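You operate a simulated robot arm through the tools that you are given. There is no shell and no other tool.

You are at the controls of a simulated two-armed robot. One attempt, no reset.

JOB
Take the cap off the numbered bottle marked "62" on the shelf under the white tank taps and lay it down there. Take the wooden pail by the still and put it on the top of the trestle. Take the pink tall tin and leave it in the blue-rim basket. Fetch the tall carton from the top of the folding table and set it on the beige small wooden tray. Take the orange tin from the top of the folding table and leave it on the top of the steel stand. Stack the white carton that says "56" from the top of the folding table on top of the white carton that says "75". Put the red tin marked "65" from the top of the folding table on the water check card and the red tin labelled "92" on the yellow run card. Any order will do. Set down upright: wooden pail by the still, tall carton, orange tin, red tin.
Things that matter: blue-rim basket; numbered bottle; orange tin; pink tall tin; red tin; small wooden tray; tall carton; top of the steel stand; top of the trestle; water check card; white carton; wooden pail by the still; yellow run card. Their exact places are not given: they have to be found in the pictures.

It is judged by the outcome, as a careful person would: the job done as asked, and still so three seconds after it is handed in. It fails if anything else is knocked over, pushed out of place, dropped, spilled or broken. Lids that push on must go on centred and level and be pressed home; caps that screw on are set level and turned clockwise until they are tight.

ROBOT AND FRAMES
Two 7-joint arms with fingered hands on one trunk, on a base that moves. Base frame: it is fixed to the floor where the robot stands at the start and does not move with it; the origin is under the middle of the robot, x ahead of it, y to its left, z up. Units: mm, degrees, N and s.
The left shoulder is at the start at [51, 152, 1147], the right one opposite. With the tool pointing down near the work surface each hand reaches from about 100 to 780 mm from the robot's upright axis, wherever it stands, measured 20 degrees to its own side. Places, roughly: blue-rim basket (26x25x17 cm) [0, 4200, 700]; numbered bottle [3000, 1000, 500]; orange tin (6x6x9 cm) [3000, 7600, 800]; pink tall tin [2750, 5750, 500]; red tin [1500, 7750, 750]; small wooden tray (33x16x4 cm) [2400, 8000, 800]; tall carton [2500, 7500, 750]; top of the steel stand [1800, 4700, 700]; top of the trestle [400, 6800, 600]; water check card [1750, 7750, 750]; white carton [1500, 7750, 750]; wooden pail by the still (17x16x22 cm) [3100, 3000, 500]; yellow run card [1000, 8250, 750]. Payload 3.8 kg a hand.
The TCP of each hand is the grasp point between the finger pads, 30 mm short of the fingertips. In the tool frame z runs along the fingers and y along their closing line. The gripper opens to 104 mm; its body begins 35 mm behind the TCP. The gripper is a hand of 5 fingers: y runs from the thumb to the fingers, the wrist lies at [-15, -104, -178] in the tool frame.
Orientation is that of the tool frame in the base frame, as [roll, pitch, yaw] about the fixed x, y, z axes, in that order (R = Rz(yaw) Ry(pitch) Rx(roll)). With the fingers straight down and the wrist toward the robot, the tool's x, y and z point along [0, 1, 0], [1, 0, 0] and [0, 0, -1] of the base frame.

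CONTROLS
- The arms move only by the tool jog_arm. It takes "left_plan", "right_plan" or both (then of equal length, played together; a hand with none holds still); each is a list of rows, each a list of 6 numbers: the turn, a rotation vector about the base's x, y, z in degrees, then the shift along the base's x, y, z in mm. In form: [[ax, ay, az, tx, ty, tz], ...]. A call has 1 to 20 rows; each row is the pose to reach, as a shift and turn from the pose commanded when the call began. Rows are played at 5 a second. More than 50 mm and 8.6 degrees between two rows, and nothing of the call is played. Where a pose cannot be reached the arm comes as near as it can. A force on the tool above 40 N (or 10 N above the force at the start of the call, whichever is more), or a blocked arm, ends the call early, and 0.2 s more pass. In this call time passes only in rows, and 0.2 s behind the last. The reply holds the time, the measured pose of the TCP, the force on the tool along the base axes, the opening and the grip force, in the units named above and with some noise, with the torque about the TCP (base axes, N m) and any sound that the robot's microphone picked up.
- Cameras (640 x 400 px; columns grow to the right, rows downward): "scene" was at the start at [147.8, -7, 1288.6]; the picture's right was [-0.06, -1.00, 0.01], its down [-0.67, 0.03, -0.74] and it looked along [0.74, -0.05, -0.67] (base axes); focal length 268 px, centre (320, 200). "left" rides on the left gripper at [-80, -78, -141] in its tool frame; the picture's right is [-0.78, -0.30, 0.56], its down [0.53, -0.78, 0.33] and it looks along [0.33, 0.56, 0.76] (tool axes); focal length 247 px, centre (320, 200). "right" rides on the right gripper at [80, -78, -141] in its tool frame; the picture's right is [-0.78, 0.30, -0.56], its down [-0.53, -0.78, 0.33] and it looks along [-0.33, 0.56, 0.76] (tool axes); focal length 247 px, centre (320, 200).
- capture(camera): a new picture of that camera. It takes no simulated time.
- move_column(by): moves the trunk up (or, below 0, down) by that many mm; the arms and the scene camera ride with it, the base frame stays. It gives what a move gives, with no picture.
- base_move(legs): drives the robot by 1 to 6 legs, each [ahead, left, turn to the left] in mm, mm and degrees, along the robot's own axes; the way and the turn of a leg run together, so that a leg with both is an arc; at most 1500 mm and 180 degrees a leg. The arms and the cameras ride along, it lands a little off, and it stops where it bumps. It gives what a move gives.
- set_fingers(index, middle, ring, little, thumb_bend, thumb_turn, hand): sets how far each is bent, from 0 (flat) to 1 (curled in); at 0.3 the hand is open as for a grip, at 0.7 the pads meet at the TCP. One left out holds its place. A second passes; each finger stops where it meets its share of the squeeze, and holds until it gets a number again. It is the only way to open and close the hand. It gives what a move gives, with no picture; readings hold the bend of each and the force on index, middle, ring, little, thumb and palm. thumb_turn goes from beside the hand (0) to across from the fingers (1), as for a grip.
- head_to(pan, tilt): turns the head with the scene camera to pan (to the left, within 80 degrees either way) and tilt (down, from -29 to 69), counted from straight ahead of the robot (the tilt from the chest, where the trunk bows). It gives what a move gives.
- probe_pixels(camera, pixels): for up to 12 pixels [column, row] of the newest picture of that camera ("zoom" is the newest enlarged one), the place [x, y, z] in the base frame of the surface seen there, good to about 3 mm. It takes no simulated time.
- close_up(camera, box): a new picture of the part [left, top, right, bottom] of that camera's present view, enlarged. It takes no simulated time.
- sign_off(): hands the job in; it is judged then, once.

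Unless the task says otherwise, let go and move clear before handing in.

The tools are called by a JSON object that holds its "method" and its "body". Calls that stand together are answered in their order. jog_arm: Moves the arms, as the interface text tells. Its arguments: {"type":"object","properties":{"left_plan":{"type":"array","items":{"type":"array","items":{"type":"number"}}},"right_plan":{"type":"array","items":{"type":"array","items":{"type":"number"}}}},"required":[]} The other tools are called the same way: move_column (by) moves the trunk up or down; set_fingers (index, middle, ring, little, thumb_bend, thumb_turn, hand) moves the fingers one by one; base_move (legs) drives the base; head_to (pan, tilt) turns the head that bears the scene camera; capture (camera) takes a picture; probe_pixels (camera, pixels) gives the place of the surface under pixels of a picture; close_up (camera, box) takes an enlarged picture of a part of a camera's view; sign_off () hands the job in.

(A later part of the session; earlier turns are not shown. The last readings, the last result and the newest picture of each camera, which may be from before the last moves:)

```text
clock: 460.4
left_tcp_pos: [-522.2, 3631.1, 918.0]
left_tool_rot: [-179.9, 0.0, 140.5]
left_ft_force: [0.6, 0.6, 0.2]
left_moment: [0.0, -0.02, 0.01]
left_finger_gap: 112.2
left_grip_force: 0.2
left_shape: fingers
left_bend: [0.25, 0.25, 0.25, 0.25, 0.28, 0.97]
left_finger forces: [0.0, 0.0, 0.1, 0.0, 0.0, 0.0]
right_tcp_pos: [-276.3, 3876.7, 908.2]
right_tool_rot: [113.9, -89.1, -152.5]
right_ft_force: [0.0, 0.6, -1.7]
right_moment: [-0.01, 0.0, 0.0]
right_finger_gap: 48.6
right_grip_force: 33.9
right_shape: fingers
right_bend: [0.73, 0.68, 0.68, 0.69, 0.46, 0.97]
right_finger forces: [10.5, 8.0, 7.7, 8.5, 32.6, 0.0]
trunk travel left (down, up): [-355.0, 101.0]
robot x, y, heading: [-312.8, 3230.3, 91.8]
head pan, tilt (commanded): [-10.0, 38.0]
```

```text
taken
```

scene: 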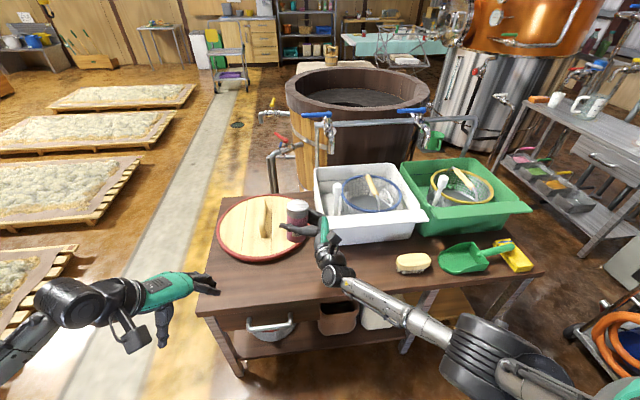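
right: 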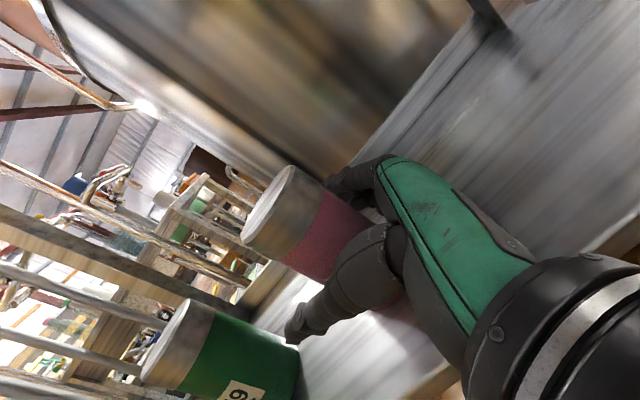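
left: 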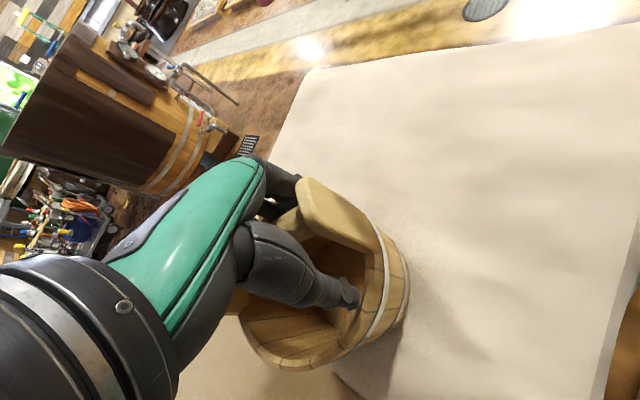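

The tin is over the free front strip of the table. I'll lower the trunk to bring its base near the surface.

{"method": "move_column", "body": {"by": -205}}

{"method": "capture", "body": {"camera": "scene"}}

{"method": "close_up", "body": {"camera": "scene", "box": [200, 90, 440, 260]}}

```text
clock: 462.6
left_tcp_pos: [-522.1, 3631.0, 713.9]
left_tool_rot: [-179.9, 0.0, 140.4]
left_ft_force: [0.3, 0.2, 0.2]
left_moment: [0.0, -0.03, 0.01]
left_finger_gap: 112.0
left_grip_force: 0.2
left_shape: fingers
left_bend: [0.25, 0.25, 0.25, 0.25, 0.28, 0.97]
left_finger forces: [0.0, 0.1, 0.2, 0.0, 0.0, 0.0]
right_tcp_pos: [-275.8, 3877.2, 703.7]
right_tool_rot: [118.7, -89.0, -157.2]
right_ft_force: [0.3, 0.1, -1.9]
right_moment: [-0.03, -0.02, -0.02]
right_finger_gap: 48.6
right_grip_force: 33.6
right_shape: fingers
right_bend: [0.73, 0.68, 0.68, 0.69, 0.46, 0.97]
right_finger forces: [10.6, 8.0, 7.6, 8.4, 32.6, 0.1]
trunk travel left (down, up): [-150.0, 306.0]
robot x, y, heading: [-315.1, 3230.4, 91.8]
head pan, tilt (commanded): [-10.0, 38.0]
```

```text
taken
```

scene: 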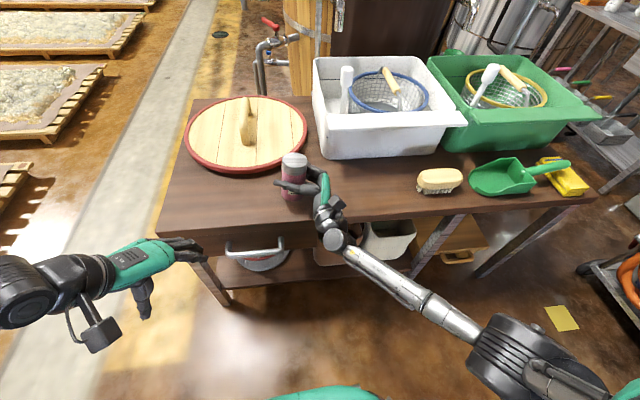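

```text
2.35 times, centred on (320, 175) of scene
```

zoom: 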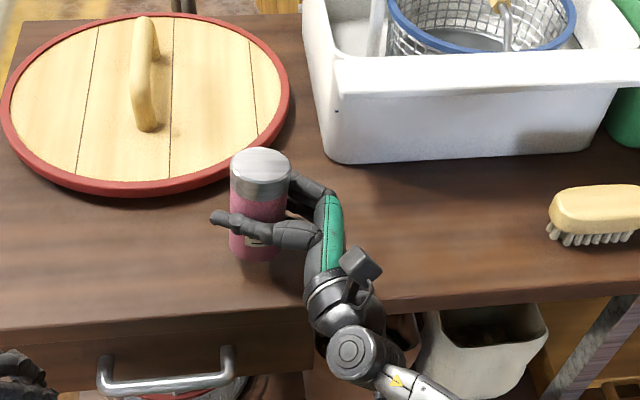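

I'll check the gap between the lid's rim and where the tin will land.

{"method": "probe_pixels", "body": {"camera": "zoom", "pixels": [[222, 178], [150, 192], [285, 120], [255, 255], [250, 240], [150, 330], [300, 300], [200, 300], [330, 160], [262, 170], [580, 245]]}}

```text
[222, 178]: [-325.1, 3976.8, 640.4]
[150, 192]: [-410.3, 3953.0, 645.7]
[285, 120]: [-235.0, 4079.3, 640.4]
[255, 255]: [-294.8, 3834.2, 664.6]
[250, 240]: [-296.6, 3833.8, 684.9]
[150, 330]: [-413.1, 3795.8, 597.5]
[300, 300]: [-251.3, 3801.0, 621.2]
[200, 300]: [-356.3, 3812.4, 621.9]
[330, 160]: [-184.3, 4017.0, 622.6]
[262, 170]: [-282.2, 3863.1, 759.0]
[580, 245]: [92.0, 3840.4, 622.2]
```

Good: the tin's base is 26 mm above the table and the lid is ~85 mm away. I'll lower it to contact and release.

{"method": "jog_arm", "body": {"right_plan": [[0, 0, 0, 0, 0, -10], [0, 0, 0, 0, 0, -18], [0, 0, 0, 0, 0, -22], [0, 0, 0, 0, 0, -25], [0, 0, 0, 0, 0, -27]]}}

{"method": "close_up", "body": {"camera": "scene", "box": [220, 110, 380, 240]}}

```text
clock: 463.8
left_tcp_pos: [-521.4, 3629.7, 714.2]
left_tool_rot: [-180.0, 0.0, 140.5]
left_ft_force: [0.2, 0.1, 0.2]
left_moment: [-0.01, -0.01, 0.01]
left_finger_gap: 112.1
left_grip_force: 0.1
left_shape: fingers
left_bend: [0.25, 0.25, 0.25, 0.25, 0.28, 0.97]
left_finger forces: [0.0, 0.0, 0.0, 0.1, 0.0, 0.0]
right_tcp_pos: [-277.8, 3876.4, 679.2]
right_tool_rot: [88.8, -88.9, -127.4]
right_ft_force: [-0.9, 1.6, 11.7]
right_moment: [0.27, -0.01, -0.03]
right_finger_gap: 48.4
right_grip_force: 34.5
right_shape: fingers
right_bend: [0.73, 0.68, 0.69, 0.68, 0.46, 0.96]
right_finger forces: [9.7, 8.1, 8.1, 9.9, 33.3, 0.1]
trunk travel left (down, up): [-150.0, 306.0]
robot x, y, heading: [-310.9, 3233.9, 92.0]
head pan, tilt (commanded): [-10.0, 38.0]
```

```text
3.08 times, centred on (300, 175) of scene
```

zoom: 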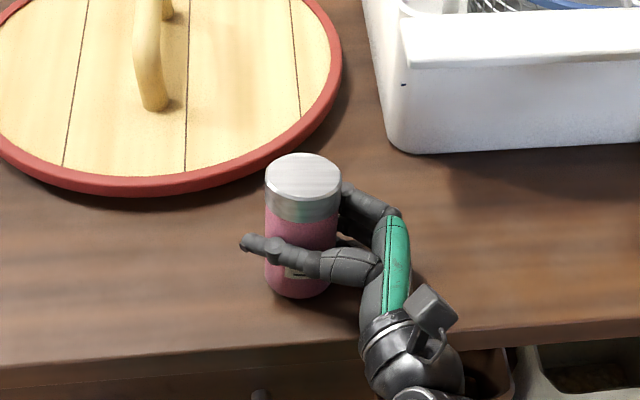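

The tin is on the table. I'll open the hand and withdraw along its axis.

{"method": "set_fingers", "body": {"hand": "right", "index": 0.4, "middle": 0.4, "ring": 0.4, "little": 0.4, "thumb_bend": 0.4}}

{"method": "set_fingers", "body": {"hand": "right", "index": 0.3, "middle": 0.3, "ring": 0.3, "little": 0.3, "thumb_bend": 0.3}}

{"method": "jog_arm", "body": {"right_plan": [[0, 0, 0, 16, -12, 2], [0, 0, 0, 40, -31, 3], [0, 0, 0, 66, -52, 4], [0, 0, 0, 95, -74, 5], [0, 0, 0, 125, -98, 8]]}}

{"method": "capture", "body": {"camera": "scene"}}

```text
clock: 464.8
left_tcp_pos: [-520.9, 3630.3, 713.7]
left_tool_rot: [-180.0, 0.0, 140.5]
left_ft_force: [0.2, 0.6, 0.2]
left_moment: [-0.02, 0.01, 0.03]
left_finger_gap: 112.3
left_grip_force: 0.1
left_shape: fingers
left_bend: [0.25, 0.25, 0.25, 0.25, 0.28, 0.97]
left_finger forces: [0.0, 0.1, 0.0, 0.0, 0.0, 0.0]
right_tcp_pos: [-276.9, 3876.7, 675.6]
right_tool_rot: [120.9, -89.1, -159.5]
right_ft_force: [-0.7, -1.0, 0.8]
right_moment: [-0.07, -0.04, -0.07]
right_finger_gap: 78.4
right_grip_force: 0.9
right_shape: fingers
right_bend: [0.4, 0.4, 0.4, 0.4, 0.39, 1.0]
right_finger forces: [0.0, 0.1, 0.0, 0.1, 0.4, 1.1]
trunk travel left (down, up): [-150.0, 306.0]
robot x, y, heading: [-314.3, 3233.0, 92.0]
head pan, tilt (commanded): [-10.0, 38.0]
```

```text
clock: 465.8
left_tcp_pos: [-520.9, 3629.4, 712.9]
left_tool_rot: [-179.9, 0.0, 140.5]
left_ft_force: [0.2, -0.5, 0.3]
left_moment: [-0.02, 0.01, -0.02]
left_finger_gap: 112.1
left_grip_force: 0.0
left_shape: fingers
left_bend: [0.25, 0.25, 0.25, 0.25, 0.28, 0.97]
left_finger forces: [0.0, 0.0, 0.0, 0.1, 0.0, 0.1]
right_tcp_pos: [-275.8, 3876.8, 676.9]
right_tool_rot: [113.1, -89.1, -151.8]
right_ft_force: [-0.3, 0.2, 1.6]
right_moment: [-0.05, -0.05, -0.05]
right_finger_gap: 102.0
right_grip_force: 0.2
right_shape: fingers
right_bend: [0.3, 0.3, 0.3, 0.3, 0.3, 1.0]
right_finger forces: [0.0, 0.0, 0.1, 0.0, 0.0, 0.9]
trunk travel left (down, up): [-150.0, 306.0]
robot x, y, heading: [-313.6, 3228.9, 91.8]
head pan, tilt (commanded): [-10.0, 38.0]
```

```text
clock: 467.0
left_tcp_pos: [-522.0, 3629.4, 713.8]
left_tool_rot: [-179.9, -0.1, 140.4]
left_ft_force: [0.3, -0.4, 1.6]
left_moment: [0.0, -0.01, 0.02]
left_finger_gap: 112.1
left_grip_force: 0.0
left_shape: fingers
left_bend: [0.25, 0.25, 0.25, 0.25, 0.28, 0.97]
left_finger forces: [0.0, 0.1, 0.0, 0.0, 0.0, 0.0]
right_tcp_pos: [-155.2, 3782.1, 683.8]
right_tool_rot: [109.9, -89.2, -148.4]
right_ft_force: [-0.6, 0.0, 0.0]
right_moment: [0.0, 0.0, -0.02]
right_finger_gap: 102.1
right_grip_force: 0.0
right_shape: fingers
right_bend: [0.3, 0.3, 0.3, 0.3, 0.3, 1.0]
right_finger forces: [0.0, 0.0, 0.1, 0.1, 0.1, 0.1]
trunk travel left (down, up): [-150.0, 306.0]
robot x, y, heading: [-312.3, 3229.3, 91.7]
head pan, tilt (commanded): [-10.0, 38.0]
```

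```text
taken
```

scene: 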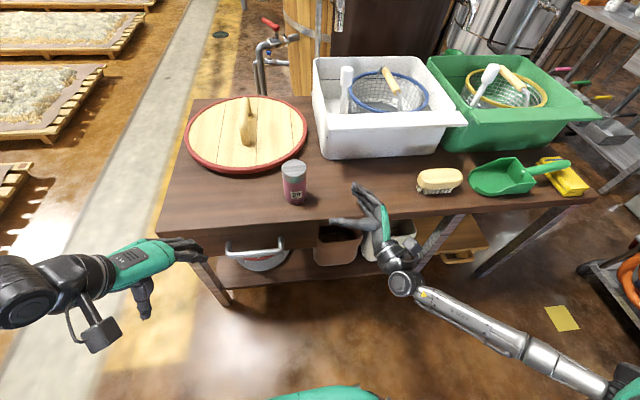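

The pink tin stands on the table at (293,185). I'll zoom in on the basket to see where there is room inside it.

{"method": "close_up", "body": {"camera": "scene", "box": [300, 40, 480, 170]}}

{"method": "probe_pixels", "body": {"camera": "zoom", "pixels": [[305, 120], [335, 195], [250, 110], [420, 185], [180, 200], [320, 215], [270, 160], [300, 190], [370, 180], [130, 110], [345, 170]]}}

```text
3.08 times, centred on (390, 105) of scene
```

zoom: 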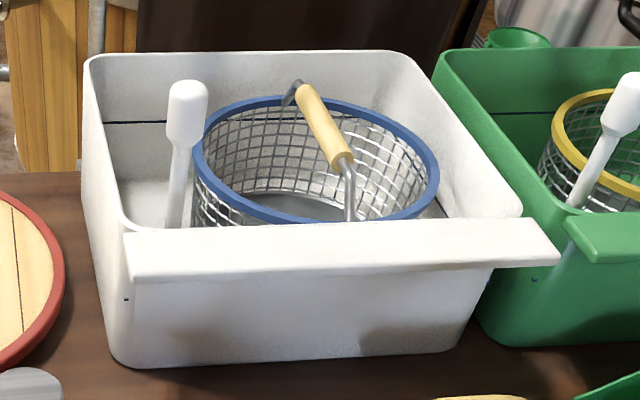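

```text
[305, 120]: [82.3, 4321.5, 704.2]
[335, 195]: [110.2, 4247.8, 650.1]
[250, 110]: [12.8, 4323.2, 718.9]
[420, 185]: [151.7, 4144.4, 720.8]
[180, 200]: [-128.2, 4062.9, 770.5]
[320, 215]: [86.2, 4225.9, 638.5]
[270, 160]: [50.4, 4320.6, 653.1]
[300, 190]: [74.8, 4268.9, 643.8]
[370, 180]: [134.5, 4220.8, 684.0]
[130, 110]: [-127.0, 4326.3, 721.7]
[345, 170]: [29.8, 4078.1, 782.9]
```

The basket's bail handle spans its middle (grip at z≈783, x≈30), leaving a free half on the east side around x≈100. I'll turn the right hand back to fingers-down to pick the tin up by its top.

{"method": "move_column", "body": {"by": 75}}

{"method": "jog_arm", "body": {"right_plan": [[-2.4, -7.2, 2.6, 6, -4, 12], [-4.8, -14.5, 5.2, 12, -9, 24], [-7.2, -21.7, 7.8, 18, -13, 36], [-9.6, -29.0, 10.4, 24, -18, 48], [-12, -36.2, 13, 30, -22, 60], [-14.4, -43.5, 15.7, 36, -26, 72], [-16.7, -50.7, 18.3, 42, -31, 84], [-19.1, -57.9, 20.9, 48, -35, 96], [-21.5, -65.2, 23.5, 54, -40, 108], [-23.9, -72.4, 26.1, 60, -44, 120], [-26.3, -79.7, 28.7, 66, -48, 132], [-28.7, -86.9, 31.3, 73, -53, 144]]}}

{"method": "capture", "body": {"camera": "scene"}}

```text
clock: 468.1
left_tcp_pos: [-521.2, 3630.1, 788.3]
left_tool_rot: [-179.9, 0.1, 140.4]
left_ft_force: [0.7, -0.9, 0.0]
left_moment: [0.01, -0.04, 0.04]
left_finger_gap: 112.0
left_grip_force: 0.1
left_shape: fingers
left_bend: [0.25, 0.25, 0.25, 0.25, 0.28, 0.97]
left_finger forces: [0.0, 0.0, 0.0, 0.1, 0.0, 0.1]
right_tcp_pos: [-151.6, 3777.9, 758.1]
right_tool_rot: [112.3, -89.1, -150.7]
right_ft_force: [0.4, 0.2, -0.1]
right_moment: [0.05, -0.01, 0.02]
right_finger_gap: 102.1
right_grip_force: 0.0
right_shape: fingers
right_bend: [0.3, 0.3, 0.3, 0.3, 0.3, 1.0]
right_finger forces: [0.0, 0.1, 0.0, 0.1, 0.0, 0.0]
trunk travel left (down, up): [-225.0, 231.0]
robot x, y, heading: [-311.2, 3233.8, 91.8]
head pan, tilt (commanded): [-10.0, 38.0]
```

```text
clock: 470.7
left_tcp_pos: [-520.5, 3632.5, 786.5]
left_tool_rot: [-179.7, 0.1, 140.4]
left_ft_force: [0.2, 0.9, 0.1]
left_moment: [-0.06, 0.01, -0.04]
left_finger_gap: 112.3
left_grip_force: 0.1
left_shape: fingers
left_bend: [0.25, 0.25, 0.25, 0.25, 0.28, 0.97]
left_finger forces: [0.1, 0.1, 0.0, 0.1, 0.0, 0.1]
right_tcp_pos: [-76.7, 3727.1, 904.0]
right_tool_rot: [180.0, 0.4, -177.6]
right_ft_force: [1.0, -0.7, -0.5]
right_moment: [-0.04, 0.0, 0.01]
right_finger_gap: 102.9
right_grip_force: 0.0
right_shape: fingers
right_bend: [0.3, 0.3, 0.3, 0.3, 0.3, 1.0]
right_finger forces: [0.1, 0.0, 0.0, 0.0, 0.0, 0.1]
right hand out of reach, approached as far as the arm can: row 6, 7, 8, 9, 10
trunk travel left (down, up): [-225.0, 231.0]
robot x, y, heading: [-309.7, 3230.0, 91.8]
head pan, tilt (commanded): [-10.0, 38.0]
```

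```text
taken
```

scene: 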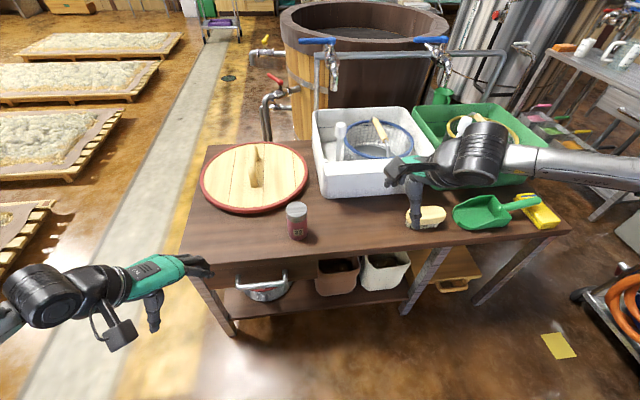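

Right hand is fingers-down again. I'll shift the base so it is over the pink tin.

{"method": "base_move", "body": {"legs": [[145, 190, -1.8]]}}

{"method": "capture", "body": {"camera": "right"}}

{"method": "capture", "body": {"camera": "scene"}}

```text
clock: 472.5
left_tcp_pos: [-705.3, 3772.6, 788.6]
left_tool_rot: [-179.9, 0.0, 139.0]
left_ft_force: [0.6, 0.0, -0.1]
left_moment: [0.0, 0.03, 0.01]
left_finger_gap: 112.1
left_grip_force: 0.1
left_shape: fingers
left_bend: [0.25, 0.25, 0.25, 0.25, 0.28, 0.97]
left_finger forces: [0.0, 0.0, 0.0, 0.0, 0.1, 0.0]
right_tcp_pos: [-259.8, 3856.3, 905.3]
right_tool_rot: [179.7, 0.4, -179.0]
right_ft_force: [-0.6, -0.3, -0.4]
right_moment: [0.03, -0.03, 0.02]
right_finger_gap: 102.8
right_grip_force: 0.0
right_shape: fingers
right_bend: [0.3, 0.3, 0.3, 0.3, 0.3, 1.0]
right_finger forces: [0.1, 0.1, 0.0, 0.0, 0.1, 0.1]
trunk travel left (down, up): [-225.0, 231.0]
robot x, y, heading: [-510.6, 3367.0, 90.1]
head pan, tilt (commanded): [-10.0, 38.0]
```

```text
taken
```

right: 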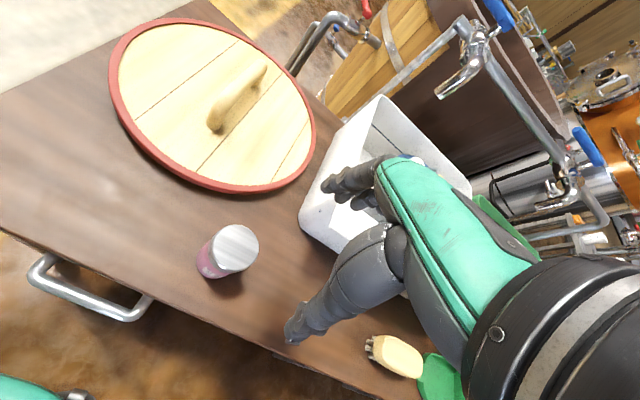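

```text
taken
```

scene: 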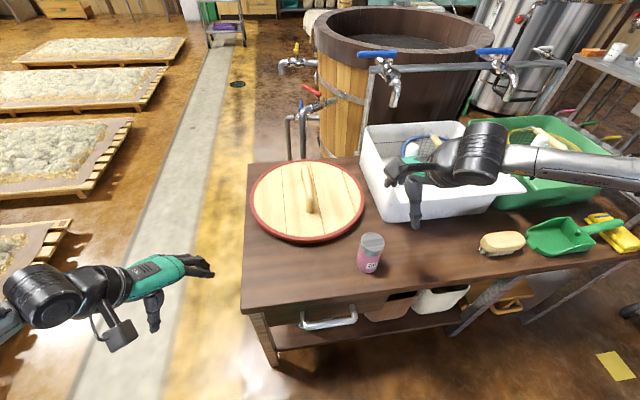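

I'll probe the tin's top from the right camera.

{"method": "probe_pixels", "body": {"camera": "right", "pixels": [[236, 247], [220, 240], [250, 240], [238, 232], [232, 265], [215, 262]]}}

{"method": "probe_pixels", "body": {"camera": "scene", "pixels": [[372, 241], [362, 245], [382, 245], [371, 265], [370, 250], [372, 236]]}}

```text
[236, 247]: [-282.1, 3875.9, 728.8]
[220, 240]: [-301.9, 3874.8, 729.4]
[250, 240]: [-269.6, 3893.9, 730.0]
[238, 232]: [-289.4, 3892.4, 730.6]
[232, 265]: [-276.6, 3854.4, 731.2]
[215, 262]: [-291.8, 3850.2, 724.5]
```

```text
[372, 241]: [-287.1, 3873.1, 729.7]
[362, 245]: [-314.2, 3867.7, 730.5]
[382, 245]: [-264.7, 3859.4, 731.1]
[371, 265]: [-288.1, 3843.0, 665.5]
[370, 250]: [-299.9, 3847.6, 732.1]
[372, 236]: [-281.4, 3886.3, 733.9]
```

Tin centre is [-287,3872], top z 731. I'll move over it and descend.

{"method": "jog_arm", "body": {"right_plan": [[0, 0, 0, -14, 8, -20], [0, 0, 0, -27, 16, -45], [0, 0, 0, -27, 16, -90], [0, 0, 0, -27, 16, -135], [0, 0, 0, -27, 16, -170], [0, 0, 0, -27, 16, -192]]}}

{"method": "set_fingers", "body": {"hand": "right", "index": 0.55, "middle": 0.55, "ring": 0.45, "little": 0.4, "thumb_bend": 0.55}}

{"method": "close_up", "body": {"camera": "right", "box": [180, 140, 460, 340]}}

{"method": "close_up", "body": {"camera": "scene", "box": [290, 150, 470, 300]}}

```text
clock: 473.9
left_tcp_pos: [-705.2, 3772.7, 788.2]
left_tool_rot: [-179.9, 0.1, 139.0]
left_ft_force: [0.0, -0.3, -0.4]
left_moment: [0.01, 0.0, -0.01]
left_finger_gap: 112.3
left_grip_force: 0.1
left_shape: fingers
left_bend: [0.25, 0.25, 0.25, 0.25, 0.28, 0.97]
left_finger forces: [0.0, 0.1, 0.0, 0.0, 0.0, 0.0]
right_tcp_pos: [-282.8, 3871.8, 712.0]
right_tool_rot: [179.7, 0.3, -179.1]
right_ft_force: [0.2, -0.9, -0.7]
right_moment: [0.0, 0.03, 0.0]
right_finger_gap: 102.8
right_grip_force: 0.0
right_shape: fingers
right_bend: [0.3, 0.3, 0.3, 0.3, 0.3, 1.0]
right_finger forces: [0.1, 0.1, 0.0, 0.0, 0.0, 0.1]
trunk travel left (down, up): [-225.0, 231.0]
robot x, y, heading: [-507.5, 3367.5, 90.3]
head pan, tilt (commanded): [-10.0, 38.0]
```

```text
clock: 474.9
left_tcp_pos: [-704.5, 3772.6, 788.9]
left_tool_rot: [-179.9, 0.0, 139.0]
left_ft_force: [0.7, 0.3, 0.1]
left_moment: [0.0, 0.01, 0.03]
left_finger_gap: 112.3
left_grip_force: 0.0
left_shape: fingers
left_bend: [0.25, 0.25, 0.25, 0.25, 0.28, 0.97]
left_finger forces: [0.0, 0.0, 0.1, 0.0, 0.1, 0.0]
right_tcp_pos: [-282.7, 3871.7, 712.7]
right_tool_rot: [179.8, 0.4, -178.9]
right_ft_force: [-0.3, 0.9, -0.1]
right_moment: [0.04, -0.03, -0.03]
right_finger_gap: 56.6
right_grip_force: 10.3
right_shape: fingers
right_bend: [0.49, 0.51, 0.45, 0.4, 0.49, 1.0]
right_finger forces: [6.6, 3.5, 0.0, 0.1, 10.1, 0.0]
trunk travel left (down, up): [-225.0, 231.0]
robot x, y, heading: [-506.3, 3368.3, 90.2]
head pan, tilt (commanded): [-10.0, 38.0]
```

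```text
2.00 times, centred on (320, 240) of right
```

zoom: 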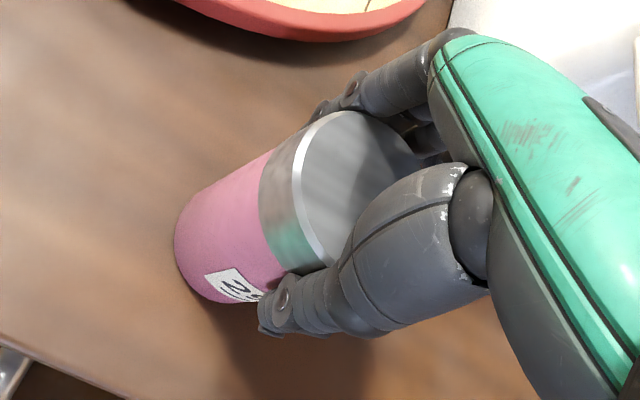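

```text
2.67 times, centred on (380, 225) of scene
```

zoom: 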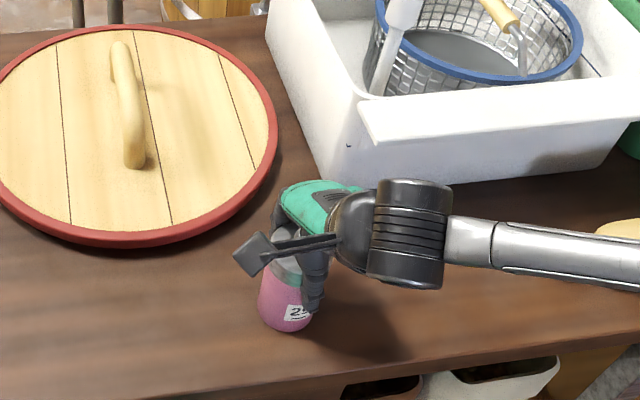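

The tin is held across its upper part. I'll firm up the grip and lift.

{"method": "set_fingers", "body": {"hand": "right", "index": 0.7, "middle": 0.72, "ring": 0.55, "little": 0.4, "thumb_bend": 0.7}}

{"method": "jog_arm", "body": {"right_plan": [[0, 0, 0, 0, 0, 15], [0, 0, 0, 0, 0, 45], [0, 0, 0, 0, 0, 90], [0, 0, 0, 0, 0, 135], [0, 0, 0, 0, 0, 180], [0, 0, 0, 0, 0, 200]]}}

{"method": "capture", "body": {"camera": "right"}}

```text
clock: 475.9
left_tcp_pos: [-705.6, 3772.7, 788.5]
left_tool_rot: [-179.9, -0.1, 139.0]
left_ft_force: [-0.7, 0.3, 0.1]
left_moment: [0.01, 0.01, -0.01]
left_finger_gap: 112.1
left_grip_force: 0.0
left_shape: fingers
left_bend: [0.25, 0.25, 0.25, 0.25, 0.28, 0.97]
left_finger forces: [0.0, 0.0, 0.1, 0.1, 0.1, 0.0]
right_tcp_pos: [-285.0, 3871.8, 711.1]
right_tool_rot: [179.7, 0.4, -178.9]
right_ft_force: [0.2, -0.8, 1.1]
right_moment: [0.01, -0.05, -0.01]
right_finger_gap: 54.0
right_grip_force: 20.7
right_shape: fingers
right_bend: [0.47, 0.53, 0.55, 0.4, 0.54, 1.0]
right_finger forces: [10.6, 8.5, 0.1, 0.0, 20.7, 0.0]
trunk travel left (down, up): [-225.0, 231.0]
robot x, y, heading: [-502.9, 3365.5, 90.1]
head pan, tilt (commanded): [-10.0, 38.0]
```

```text
clock: 477.3
left_tcp_pos: [-705.3, 3772.6, 788.9]
left_tool_rot: [-179.9, 0.0, 138.9]
left_ft_force: [-0.1, 0.0, -0.6]
left_moment: [-0.01, 0.01, 0.01]
left_finger_gap: 112.1
left_grip_force: 0.1
left_shape: fingers
left_bend: [0.25, 0.25, 0.25, 0.25, 0.28, 0.97]
left_finger forces: [0.1, 0.1, 0.0, 0.0, 0.0, 0.0]
right_tcp_pos: [-286.0, 3871.3, 914.6]
right_tool_rot: [179.8, 0.4, -178.9]
right_ft_force: [1.1, 0.6, -2.1]
right_moment: [-0.02, 0.0, 0.01]
right_finger_gap: 54.2
right_grip_force: 19.3
right_shape: fingers
right_bend: [0.47, 0.53, 0.55, 0.4, 0.54, 1.0]
right_finger forces: [10.7, 8.0, 0.0, 0.0, 20.0, 0.1]
trunk travel left (down, up): [-225.0, 231.0]
robot x, y, heading: [-506.2, 3365.3, 90.2]
head pan, tilt (commanded): [-10.0, 38.0]
```

```text
taken
```

right: 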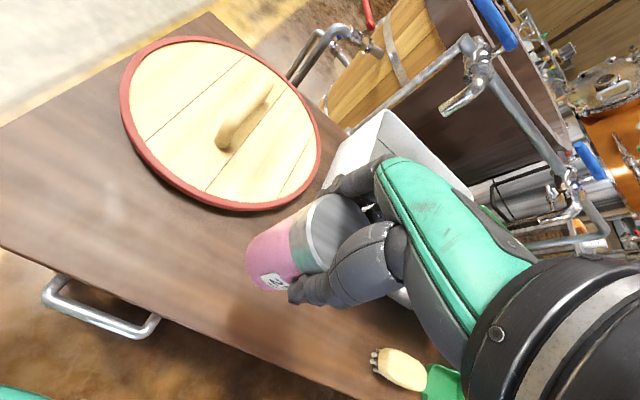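

Lifted. Before carrying it over, I'll check the taps near the basket.

{"method": "probe_pixels", "body": {"camera": "scene", "pixels": [[394, 95], [385, 70], [507, 85], [512, 95], [440, 75], [545, 55], [430, 145], [415, 150], [500, 130]]}}

{"method": "move_column", "body": {"by": 70}}

{"method": "base_move", "body": {"legs": [[135, -380, 0]]}}

{"method": "capture", "body": {"camera": "scene"}}

{"method": "capture", "body": {"camera": "right"}}

```text
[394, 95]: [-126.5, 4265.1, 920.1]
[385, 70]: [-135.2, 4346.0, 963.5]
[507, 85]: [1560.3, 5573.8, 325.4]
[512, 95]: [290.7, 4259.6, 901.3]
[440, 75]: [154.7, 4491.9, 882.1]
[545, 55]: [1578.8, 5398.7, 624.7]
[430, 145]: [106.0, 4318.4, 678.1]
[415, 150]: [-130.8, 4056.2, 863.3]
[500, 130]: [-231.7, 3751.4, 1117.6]
```

```text
clock: 478.4
left_tcp_pos: [-704.8, 3773.1, 857.6]
left_tool_rot: [-179.9, 0.0, 138.9]
left_ft_force: [-0.3, 0.1, -1.0]
left_moment: [-0.03, 0.0, -0.03]
left_finger_gap: 112.1
left_grip_force: 0.1
left_shape: fingers
left_bend: [0.25, 0.25, 0.25, 0.25, 0.28, 0.97]
left_finger forces: [0.0, 0.1, 0.0, 0.0, 0.0, 0.1]
right_tcp_pos: [-285.5, 3872.4, 983.0]
right_tool_rot: [179.9, 0.4, -178.9]
right_ft_force: [-0.3, -0.7, -1.6]
right_moment: [0.02, -0.01, 0.01]
right_finger_gap: 54.0
right_grip_force: 19.1
right_shape: fingers
right_bend: [0.47, 0.53, 0.55, 0.4, 0.54, 1.0]
right_finger forces: [10.7, 7.8, 0.0, 0.0, 19.9, 0.0]
trunk travel left (down, up): [-295.0, 161.0]
robot x, y, heading: [-507.1, 3369.7, 90.2]
head pan, tilt (commanded): [-10.0, 38.0]
```

```text
clock: 480.9
left_tcp_pos: [-323.7, 3907.4, 859.1]
left_tool_rot: [180.0, 0.0, 139.2]
left_ft_force: [0.2, -0.1, -0.6]
left_moment: [0.01, -0.02, 0.01]
left_finger_gap: 112.0
left_grip_force: 0.0
left_shape: fingers
left_bend: [0.25, 0.25, 0.25, 0.25, 0.28, 0.97]
left_finger forces: [0.0, 0.0, 0.1, 0.0, 0.0, 0.1]
right_tcp_pos: [96.8, 4007.6, 983.4]
right_tool_rot: [179.8, 0.4, -178.7]
right_ft_force: [0.6, 0.0, -1.3]
right_moment: [0.0, -0.02, 0.0]
right_finger_gap: 54.3
right_grip_force: 18.7
right_shape: fingers
right_bend: [0.47, 0.53, 0.55, 0.4, 0.54, 1.0]
right_finger forces: [10.8, 7.9, 0.0, 0.0, 19.9, 0.1]
trunk travel left (down, up): [-295.0, 161.0]
robot x, y, heading: [-126.2, 3501.4, 90.5]
head pan, tilt (commanded): [-10.0, 38.0]
```

```text
taken
```

scene: 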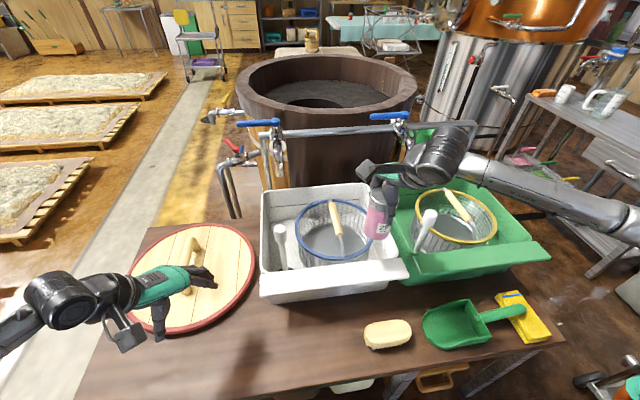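

```text
taken
```

right: 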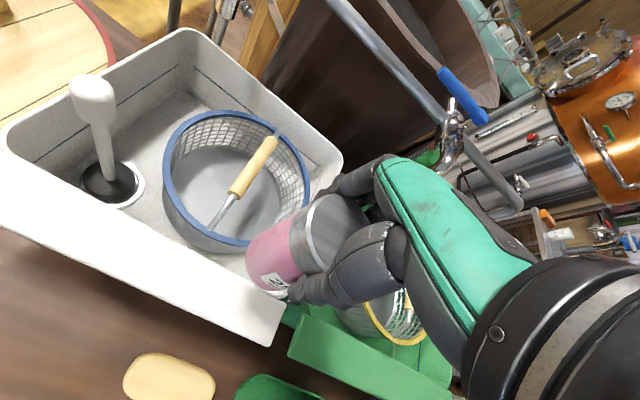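

A clear view of the basket. I'll probe its rim and handle from the right camera for the exact free half.

{"method": "probe_pixels", "body": {"camera": "right", "pixels": [[165, 180], [220, 114], [285, 145], [306, 190], [240, 247], [190, 230], [262, 155], [240, 190], [215, 215], [272, 205], [210, 180], [270, 140]]}}

```text
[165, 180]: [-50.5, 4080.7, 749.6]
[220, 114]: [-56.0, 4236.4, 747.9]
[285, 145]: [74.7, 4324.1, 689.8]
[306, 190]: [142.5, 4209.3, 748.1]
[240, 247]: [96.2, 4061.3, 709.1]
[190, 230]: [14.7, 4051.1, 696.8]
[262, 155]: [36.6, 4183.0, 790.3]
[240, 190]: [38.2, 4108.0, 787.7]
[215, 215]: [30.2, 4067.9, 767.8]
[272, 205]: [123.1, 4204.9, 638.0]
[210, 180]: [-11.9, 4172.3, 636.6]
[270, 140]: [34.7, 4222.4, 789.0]
```

Rim circle: centre ≈[35,4162], radius ≈117; handle exactly above x=35. With my little finger curled out of the way there is room at x≈92 to lower the tin right down. I'll do that.

{"method": "set_fingers", "body": {"hand": "right", "little": 1.0}}

{"method": "jog_arm", "body": {"right_plan": [[0, 0, 0, -2, 40, 0], [0, 0, 0, -4, 80, 0], [0, 0, 0, -5, 120, 0], [0, 0, 0, -5, 152, 0], [0, 0, 0, -5, 152, -40], [0, 0, 0, -5, 152, -85], [0, 0, 0, -5, 152, -125]]}}

{"method": "capture", "body": {"camera": "right"}}

{"method": "close_up", "body": {"camera": "scene", "box": [240, 110, 480, 300]}}

```text
clock: 481.9
left_tcp_pos: [-323.8, 3907.2, 857.8]
left_tool_rot: [-179.9, 0.0, 139.2]
left_ft_force: [-0.6, 0.2, -0.6]
left_moment: [-0.01, 0.05, 0.0]
left_finger_gap: 112.0
left_grip_force: 0.1
left_shape: fingers
left_bend: [0.25, 0.25, 0.25, 0.25, 0.28, 0.97]
left_finger forces: [0.0, 0.1, 0.0, 0.0, 0.1, 0.0]
right_tcp_pos: [95.9, 4008.8, 983.1]
right_tool_rot: [179.7, 0.5, -178.7]
right_ft_force: [0.2, 0.1, -1.6]
right_moment: [-0.02, 0.0, -0.02]
right_finger_gap: 54.1
right_grip_force: 19.5
right_shape: fingers
right_bend: [0.47, 0.53, 0.55, 1.0, 0.54, 1.0]
right_finger forces: [10.8, 7.8, 0.0, 0.0, 19.8, 0.0]
trunk travel left (down, up): [-295.0, 161.0]
robot x, y, heading: [-119.5, 3505.1, 90.6]
head pan, tilt (commanded): [-10.0, 38.0]
```

```text
clock: 483.5
left_tcp_pos: [-322.6, 3907.5, 858.3]
left_tool_rot: [-179.9, 0.1, 139.3]
left_ft_force: [0.2, 0.4, 0.8]
left_moment: [-0.02, -0.05, -0.01]
left_finger_gap: 112.2
left_grip_force: 0.1
left_shape: fingers
left_bend: [0.25, 0.25, 0.25, 0.25, 0.28, 0.97]
left_finger forces: [0.2, 0.0, 0.0, 0.0, 0.1, 0.1]
right_tcp_pos: [91.4, 4162.7, 860.5]
right_tool_rot: [179.7, 0.4, -178.7]
right_ft_force: [0.6, 0.2, -1.9]
right_moment: [-0.05, -0.01, -0.01]
right_finger_gap: 54.0
right_grip_force: 18.8
right_shape: fingers
right_bend: [0.47, 0.53, 0.55, 1.0, 0.55, 1.0]
right_finger forces: [10.9, 7.6, 0.0, 0.0, 19.6, 0.0]
trunk travel left (down, up): [-295.0, 161.0]
robot x, y, heading: [-119.3, 3499.7, 90.7]
head pan, tilt (commanded): [-10.0, 38.0]
```

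```text
taken
```

right: 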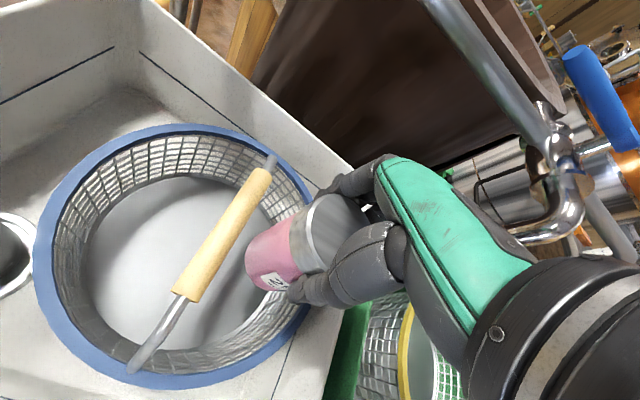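

```text
2.11 times, centred on (360, 205) of scene
```

zoom: 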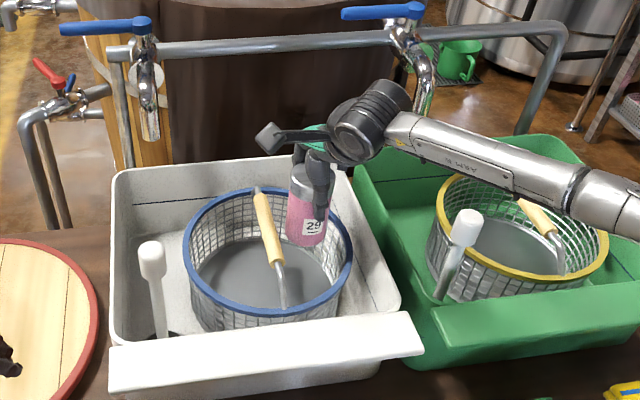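

The tin is right over the free half. I'll lower it to just above the basket bottom.

{"method": "jog_arm", "body": {"right_plan": [[0, 0, 0, 0, 0, -30], [0, 0, 0, 0, 0, -60], [0, 0, 0, 0, 0, -85], [0, 0, 0, 0, 0, -100], [0, 0, 0, 0, 0, -112], [0, 0, 0, 0, 0, -120]]}}

{"method": "capture", "body": {"camera": "right"}}

{"method": "close_up", "body": {"camera": "scene", "box": [240, 110, 480, 300]}}

```text
clock: 484.9
left_tcp_pos: [-324.8, 3907.0, 858.1]
left_tool_rot: [-179.8, 0.0, 139.2]
left_ft_force: [-0.1, 0.1, -0.5]
left_moment: [0.02, -0.03, -0.01]
left_finger_gap: 112.1
left_grip_force: 0.0
left_shape: fingers
left_bend: [0.25, 0.25, 0.25, 0.25, 0.28, 0.97]
left_finger forces: [0.0, 0.0, 0.1, 0.0, 0.1, 0.0]
right_tcp_pos: [89.9, 4160.7, 739.0]
right_tool_rot: [179.7, 0.4, -178.6]
right_ft_force: [0.2, 0.0, -2.0]
right_moment: [-0.02, 0.0, -0.02]
right_finger_gap: 54.2
right_grip_force: 18.5
right_shape: fingers
right_bend: [0.47, 0.53, 0.55, 1.0, 0.55, 1.0]
right_finger forces: [10.9, 7.4, 0.0, 0.0, 19.5, 0.0]
trunk travel left (down, up): [-295.0, 161.0]
robot x, y, heading: [-123.2, 3507.3, 90.7]
head pan, tilt (commanded): [-10.0, 38.0]
```

```text
taken
```

right: 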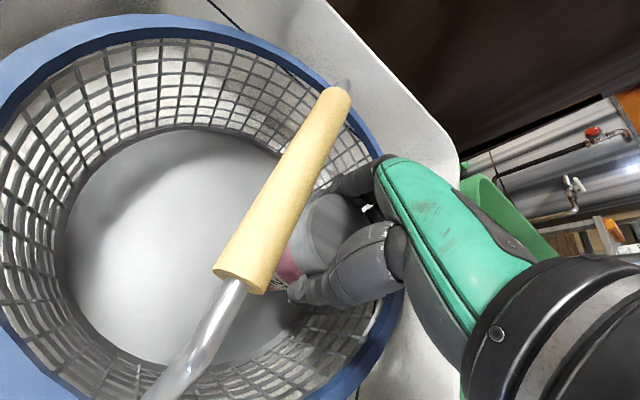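

```text
2.11 times, centred on (360, 205) of scene
```

zoom: 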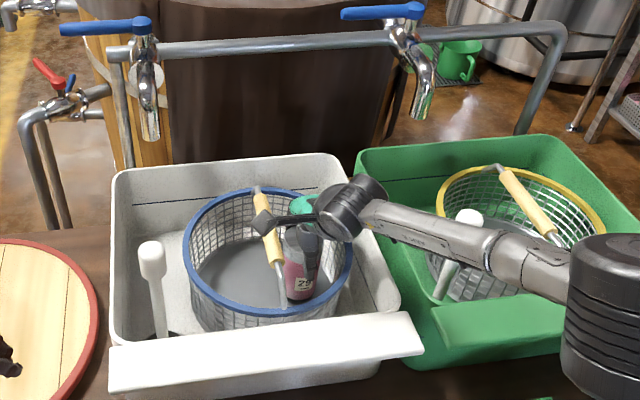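

No contact yet; I'll lower the last centimetre in small steps.

{"method": "jog_arm", "body": {"right_plan": [[0, 0, 0, 0, 0, -4], [0, 0, 0, 0, 0, -8], [0, 0, 0, 0, 0, -11], [0, 0, 0, 0, 0, -13]]}}

{"method": "close_up", "body": {"camera": "scene", "box": [300, 170, 420, 270]}}

```text
clock: 485.9
left_tcp_pos: [-324.2, 3906.0, 858.5]
left_tool_rot: [179.9, -0.1, 139.2]
left_ft_force: [-0.2, 0.5, 0.7]
left_moment: [-0.01, -0.04, 0.03]
left_finger_gap: 112.0
left_grip_force: 0.1
left_shape: fingers
left_bend: [0.25, 0.25, 0.25, 0.25, 0.28, 0.97]
left_finger forces: [0.0, 0.0, 0.0, 0.0, 0.0, 0.0]
right_tcp_pos: [89.5, 4160.9, 730.0]
right_tool_rot: [179.4, 0.4, -178.7]
right_ft_force: [-2.1, -3.0, 15.0]
right_moment: [0.12, -0.06, -0.02]
right_finger_gap: 54.1
right_grip_force: 20.3
right_shape: fingers
right_bend: [0.47, 0.53, 0.55, 1.0, 0.55, 1.0]
right_finger forces: [10.9, 7.6, 0.0, 0.0, 21.7, 0.0]
trunk travel left (down, up): [-295.0, 161.0]
robot x, y, heading: [-126.4, 3501.0, 90.4]
head pan, tilt (commanded): [-10.0, 38.0]
```

```text
4.00 times, centred on (360, 220) of scene
```

zoom: 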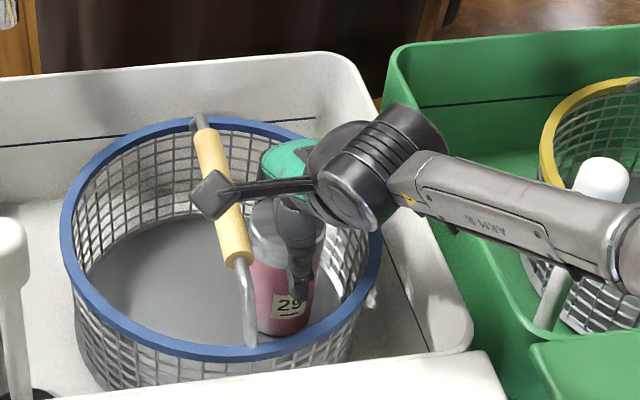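

The tin stands on the basket's bottom. I'll open the fingers and raise the hand straight up.

{"method": "set_fingers", "body": {"hand": "right", "index": 0.4, "middle": 0.4, "ring": 0.4, "thumb_bend": 0.4}}

{"method": "jog_arm", "body": {"right_plan": [[0, 0, 0, 0, 0, 15], [0, 0, 0, 0, 0, 40], [0, 0, 0, 0, 0, 80], [0, 0, 0, 0, 0, 120], [0, 0, 0, 0, 0, 160], [0, 0, 0, 0, -40, 190], [0, 0, 0, 0, -85, 200], [0, 0, 0, 0, -130, 200]]}}

{"method": "close_up", "body": {"camera": "scene", "box": [240, 110, 480, 300]}}

{"method": "capture", "body": {"camera": "right"}}

```text
clock: 486.9
left_tcp_pos: [-323.4, 3908.6, 858.3]
left_tool_rot: [-179.9, 0.0, 139.2]
left_ft_force: [0.6, -0.2, -0.2]
left_moment: [0.0, -0.02, 0.02]
left_finger_gap: 112.0
left_grip_force: 0.0
left_shape: fingers
left_bend: [0.25, 0.25, 0.25, 0.25, 0.28, 0.97]
left_finger forces: [0.0, 0.0, 0.0, 0.0, 0.0, 0.0]
right_tcp_pos: [92.2, 4160.5, 727.1]
right_tool_rot: [179.7, 0.4, -178.6]
right_ft_force: [1.0, -0.1, -0.2]
right_moment: [0.02, -0.03, 0.02]
right_finger_gap: 77.6
right_grip_force: 0.3
right_shape: fingers
right_bend: [0.4, 0.4, 0.4, 1.0, 0.4, 1.0]
right_finger forces: [0.0, 0.0, 0.0, 0.0, 0.4, 0.0]
trunk travel left (down, up): [-295.0, 161.0]
robot x, y, heading: [-120.8, 3501.1, 90.4]
head pan, tilt (commanded): [-10.0, 38.0]
```

```text
clock: 488.7
left_tcp_pos: [-323.3, 3906.3, 859.1]
left_tool_rot: [-180.0, -0.2, 139.2]
left_ft_force: [0.1, -0.2, -1.1]
left_moment: [0.0, -0.03, 0.0]
left_finger_gap: 112.1
left_grip_force: 0.0
left_shape: fingers
left_bend: [0.25, 0.25, 0.25, 0.25, 0.28, 0.97]
left_finger forces: [0.0, 0.0, 0.0, 0.0, 0.0, 0.1]
right_tcp_pos: [89.9, 4029.5, 928.6]
right_tool_rot: [179.6, 0.4, -178.6]
right_ft_force: [-0.3, -0.4, -0.2]
right_moment: [0.02, 0.0, 0.02]
right_finger_gap: 77.5
right_grip_force: 0.0
right_shape: fingers
right_bend: [0.4, 0.4, 0.4, 1.0, 0.4, 1.0]
right_finger forces: [0.0, 0.0, 0.0, 0.1, 0.0, 0.1]
trunk travel left (down, up): [-295.0, 161.0]
robot x, y, heading: [-124.5, 3500.1, 90.3]
head pan, tilt (commanded): [-10.0, 38.0]
```

```text
2.11 times, centred on (360, 205) of scene
```

zoom: 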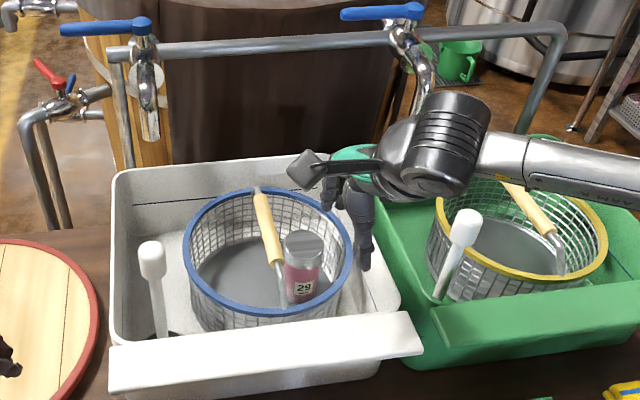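

```text
taken
```

right: 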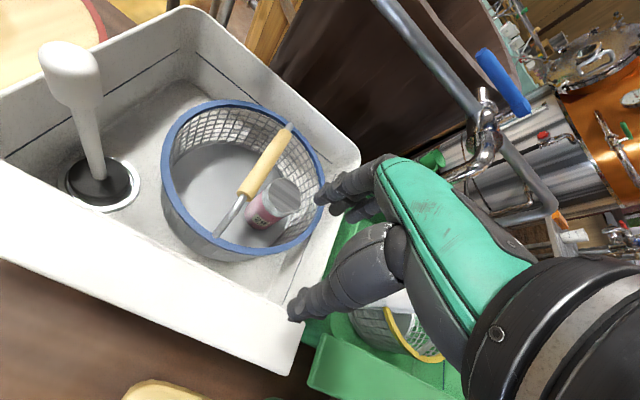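

The pink tin is in the blue-rim basket. Now back to the folding table for the rest; I'll reopen the right hand and drive north along the west side, then around the table's west end.

{"method": "set_fingers", "body": {"hand": "right", "index": 0.3, "middle": 0.3, "ring": 0.3, "little": 0.3, "thumb_bend": 0.3}}

{"method": "base_move", "body": {"legs": [[-160, 0, 0], [0, 800, 0], [1500, 0, 0], [1500, 0, 0], [850, 0, 0]]}}

{"method": "head_to", "body": {"pan": -30, "tilt": 22}}

{"method": "capture", "body": {"camera": "scene"}}

```text
clock: 489.7
left_tcp_pos: [-323.0, 3906.5, 858.4]
left_tool_rot: [-179.9, 0.0, 139.2]
left_ft_force: [-0.8, 1.1, -0.7]
left_moment: [-0.01, 0.03, 0.01]
left_finger_gap: 112.2
left_grip_force: 0.1
left_shape: fingers
left_bend: [0.25, 0.25, 0.25, 0.25, 0.28, 0.97]
left_finger forces: [0.0, 0.0, 0.0, 0.0, 0.0, 0.1]
right_tcp_pos: [88.1, 4031.1, 929.0]
right_tool_rot: [179.6, 0.3, -178.7]
right_ft_force: [0.0, 0.2, 0.2]
right_moment: [0.01, -0.05, 0.03]
right_finger_gap: 102.4
right_grip_force: 0.1
right_shape: fingers
right_bend: [0.3, 0.3, 0.3, 0.3, 0.3, 1.0]
right_finger forces: [0.0, 0.0, 0.0, 0.0, 0.0, 0.1]
trunk travel left (down, up): [-295.0, 161.0]
robot x, y, heading: [-124.1, 3505.2, 90.6]
head pan, tilt (commanded): [-10.0, 38.0]
```

```text
clock: 513.3
left_tcp_pos: [-947.3, 7628.0, 858.2]
left_tool_rot: [-179.9, 0.1, 135.5]
left_ft_force: [0.4, -0.2, -0.3]
left_moment: [-0.01, 0.01, -0.02]
left_finger_gap: 112.0
left_grip_force: 0.0
left_shape: fingers
left_bend: [0.25, 0.25, 0.25, 0.25, 0.28, 0.97]
left_finger forces: [0.0, 0.0, 0.0, 0.0, 0.0, 0.0]
right_tcp_pos: [-528.3, 7722.2, 928.1]
right_tool_rot: [179.8, 0.3, 177.5]
right_ft_force: [0.5, 0.0, -0.4]
right_moment: [0.01, -0.01, 0.02]
right_finger_gap: 102.1
right_grip_force: 0.1
right_shape: fingers
right_bend: [0.3, 0.3, 0.3, 0.3, 0.3, 1.0]
right_finger forces: [0.0, 0.1, 0.0, 0.0, 0.0, 0.0]
trunk travel left (down, up): [-295.0, 161.0]
robot x, y, heading: [-779.8, 7212.5, 86.7]
head pan, tilt (commanded): [-10.0, 38.0]
```

```text
clock: 514.1
left_tcp_pos: [-947.6, 7627.6, 858.6]
left_tool_rot: [-180.0, 0.0, 135.4]
left_ft_force: [0.2, 0.0, 0.5]
left_moment: [0.02, 0.01, -0.01]
left_finger_gap: 112.3
left_grip_force: 0.0
left_shape: fingers
left_bend: [0.25, 0.25, 0.25, 0.25, 0.28, 0.97]
left_finger forces: [0.0, 0.0, 0.0, 0.0, 0.0, 0.0]
right_tcp_pos: [-528.4, 7723.8, 928.9]
right_tool_rot: [179.7, 0.3, 177.5]
right_ft_force: [0.0, 0.5, 0.0]
right_moment: [0.01, 0.02, 0.01]
right_finger_gap: 102.2
right_grip_force: 0.1
right_shape: fingers
right_bend: [0.3, 0.3, 0.3, 0.3, 0.3, 1.0]
right_finger forces: [0.0, 0.1, 0.1, 0.1, 0.0, 0.0]
trunk travel left (down, up): [-295.0, 161.0]
robot x, y, heading: [-774.6, 7208.7, 86.7]
head pan, tilt (commanded): [-30.0, 22.0]
```

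```text
taken
```

scene: 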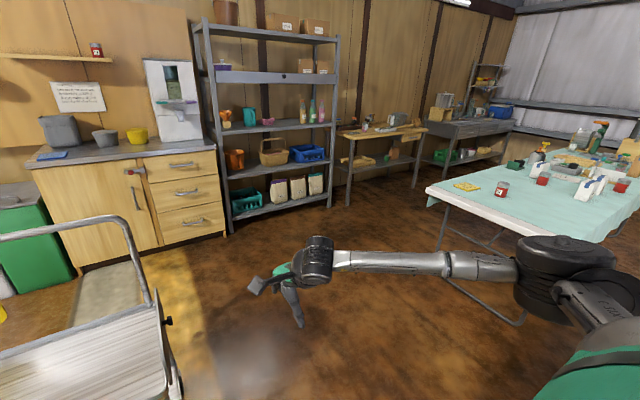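

I notice a red tin on the wall shelf at (95,50) as well as those on the table. I'll zoom on both to read labels.

{"method": "close_up", "body": {"camera": "scene", "box": [50, 20, 150, 90]}}

{"method": "close_up", "body": {"camera": "scene", "box": [430, 110, 640, 240]}}

{"method": "probe_pixels", "body": {"camera": "scene", "pixels": [[97, 50], [465, 186], [502, 190], [543, 180], [595, 185], [625, 180], [585, 190], [160, 340], [130, 230], [560, 170]]}}

```text
5.71 times, centred on (100, 55) of scene
```

zoom: 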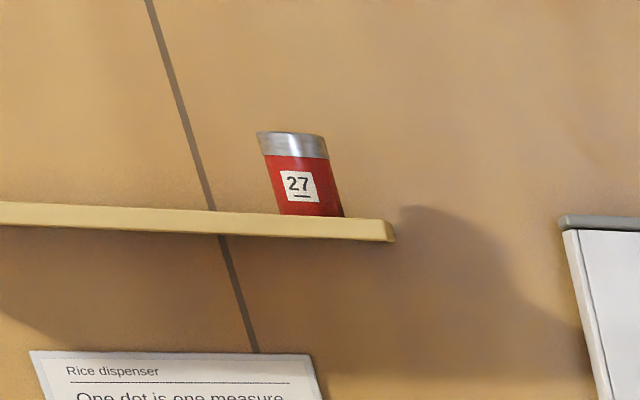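

```text
3.05 times, centred on (535, 175) of scene
```

zoom: 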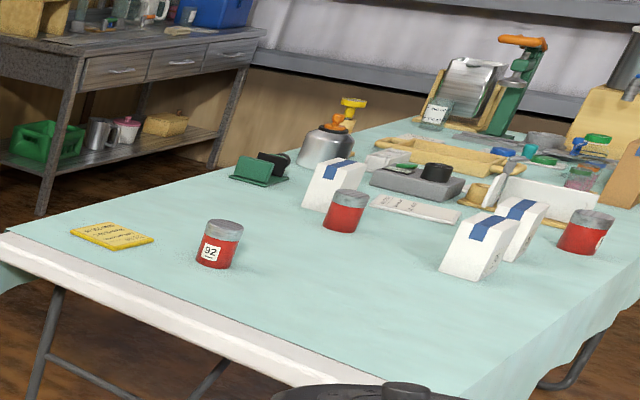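

```text
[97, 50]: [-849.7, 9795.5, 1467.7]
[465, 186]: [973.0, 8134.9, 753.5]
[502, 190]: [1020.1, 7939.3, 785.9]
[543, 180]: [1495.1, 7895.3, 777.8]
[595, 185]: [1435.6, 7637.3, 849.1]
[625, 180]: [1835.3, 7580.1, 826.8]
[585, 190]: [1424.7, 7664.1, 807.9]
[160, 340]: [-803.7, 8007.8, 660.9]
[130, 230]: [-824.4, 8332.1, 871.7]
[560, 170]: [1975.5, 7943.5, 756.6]
```

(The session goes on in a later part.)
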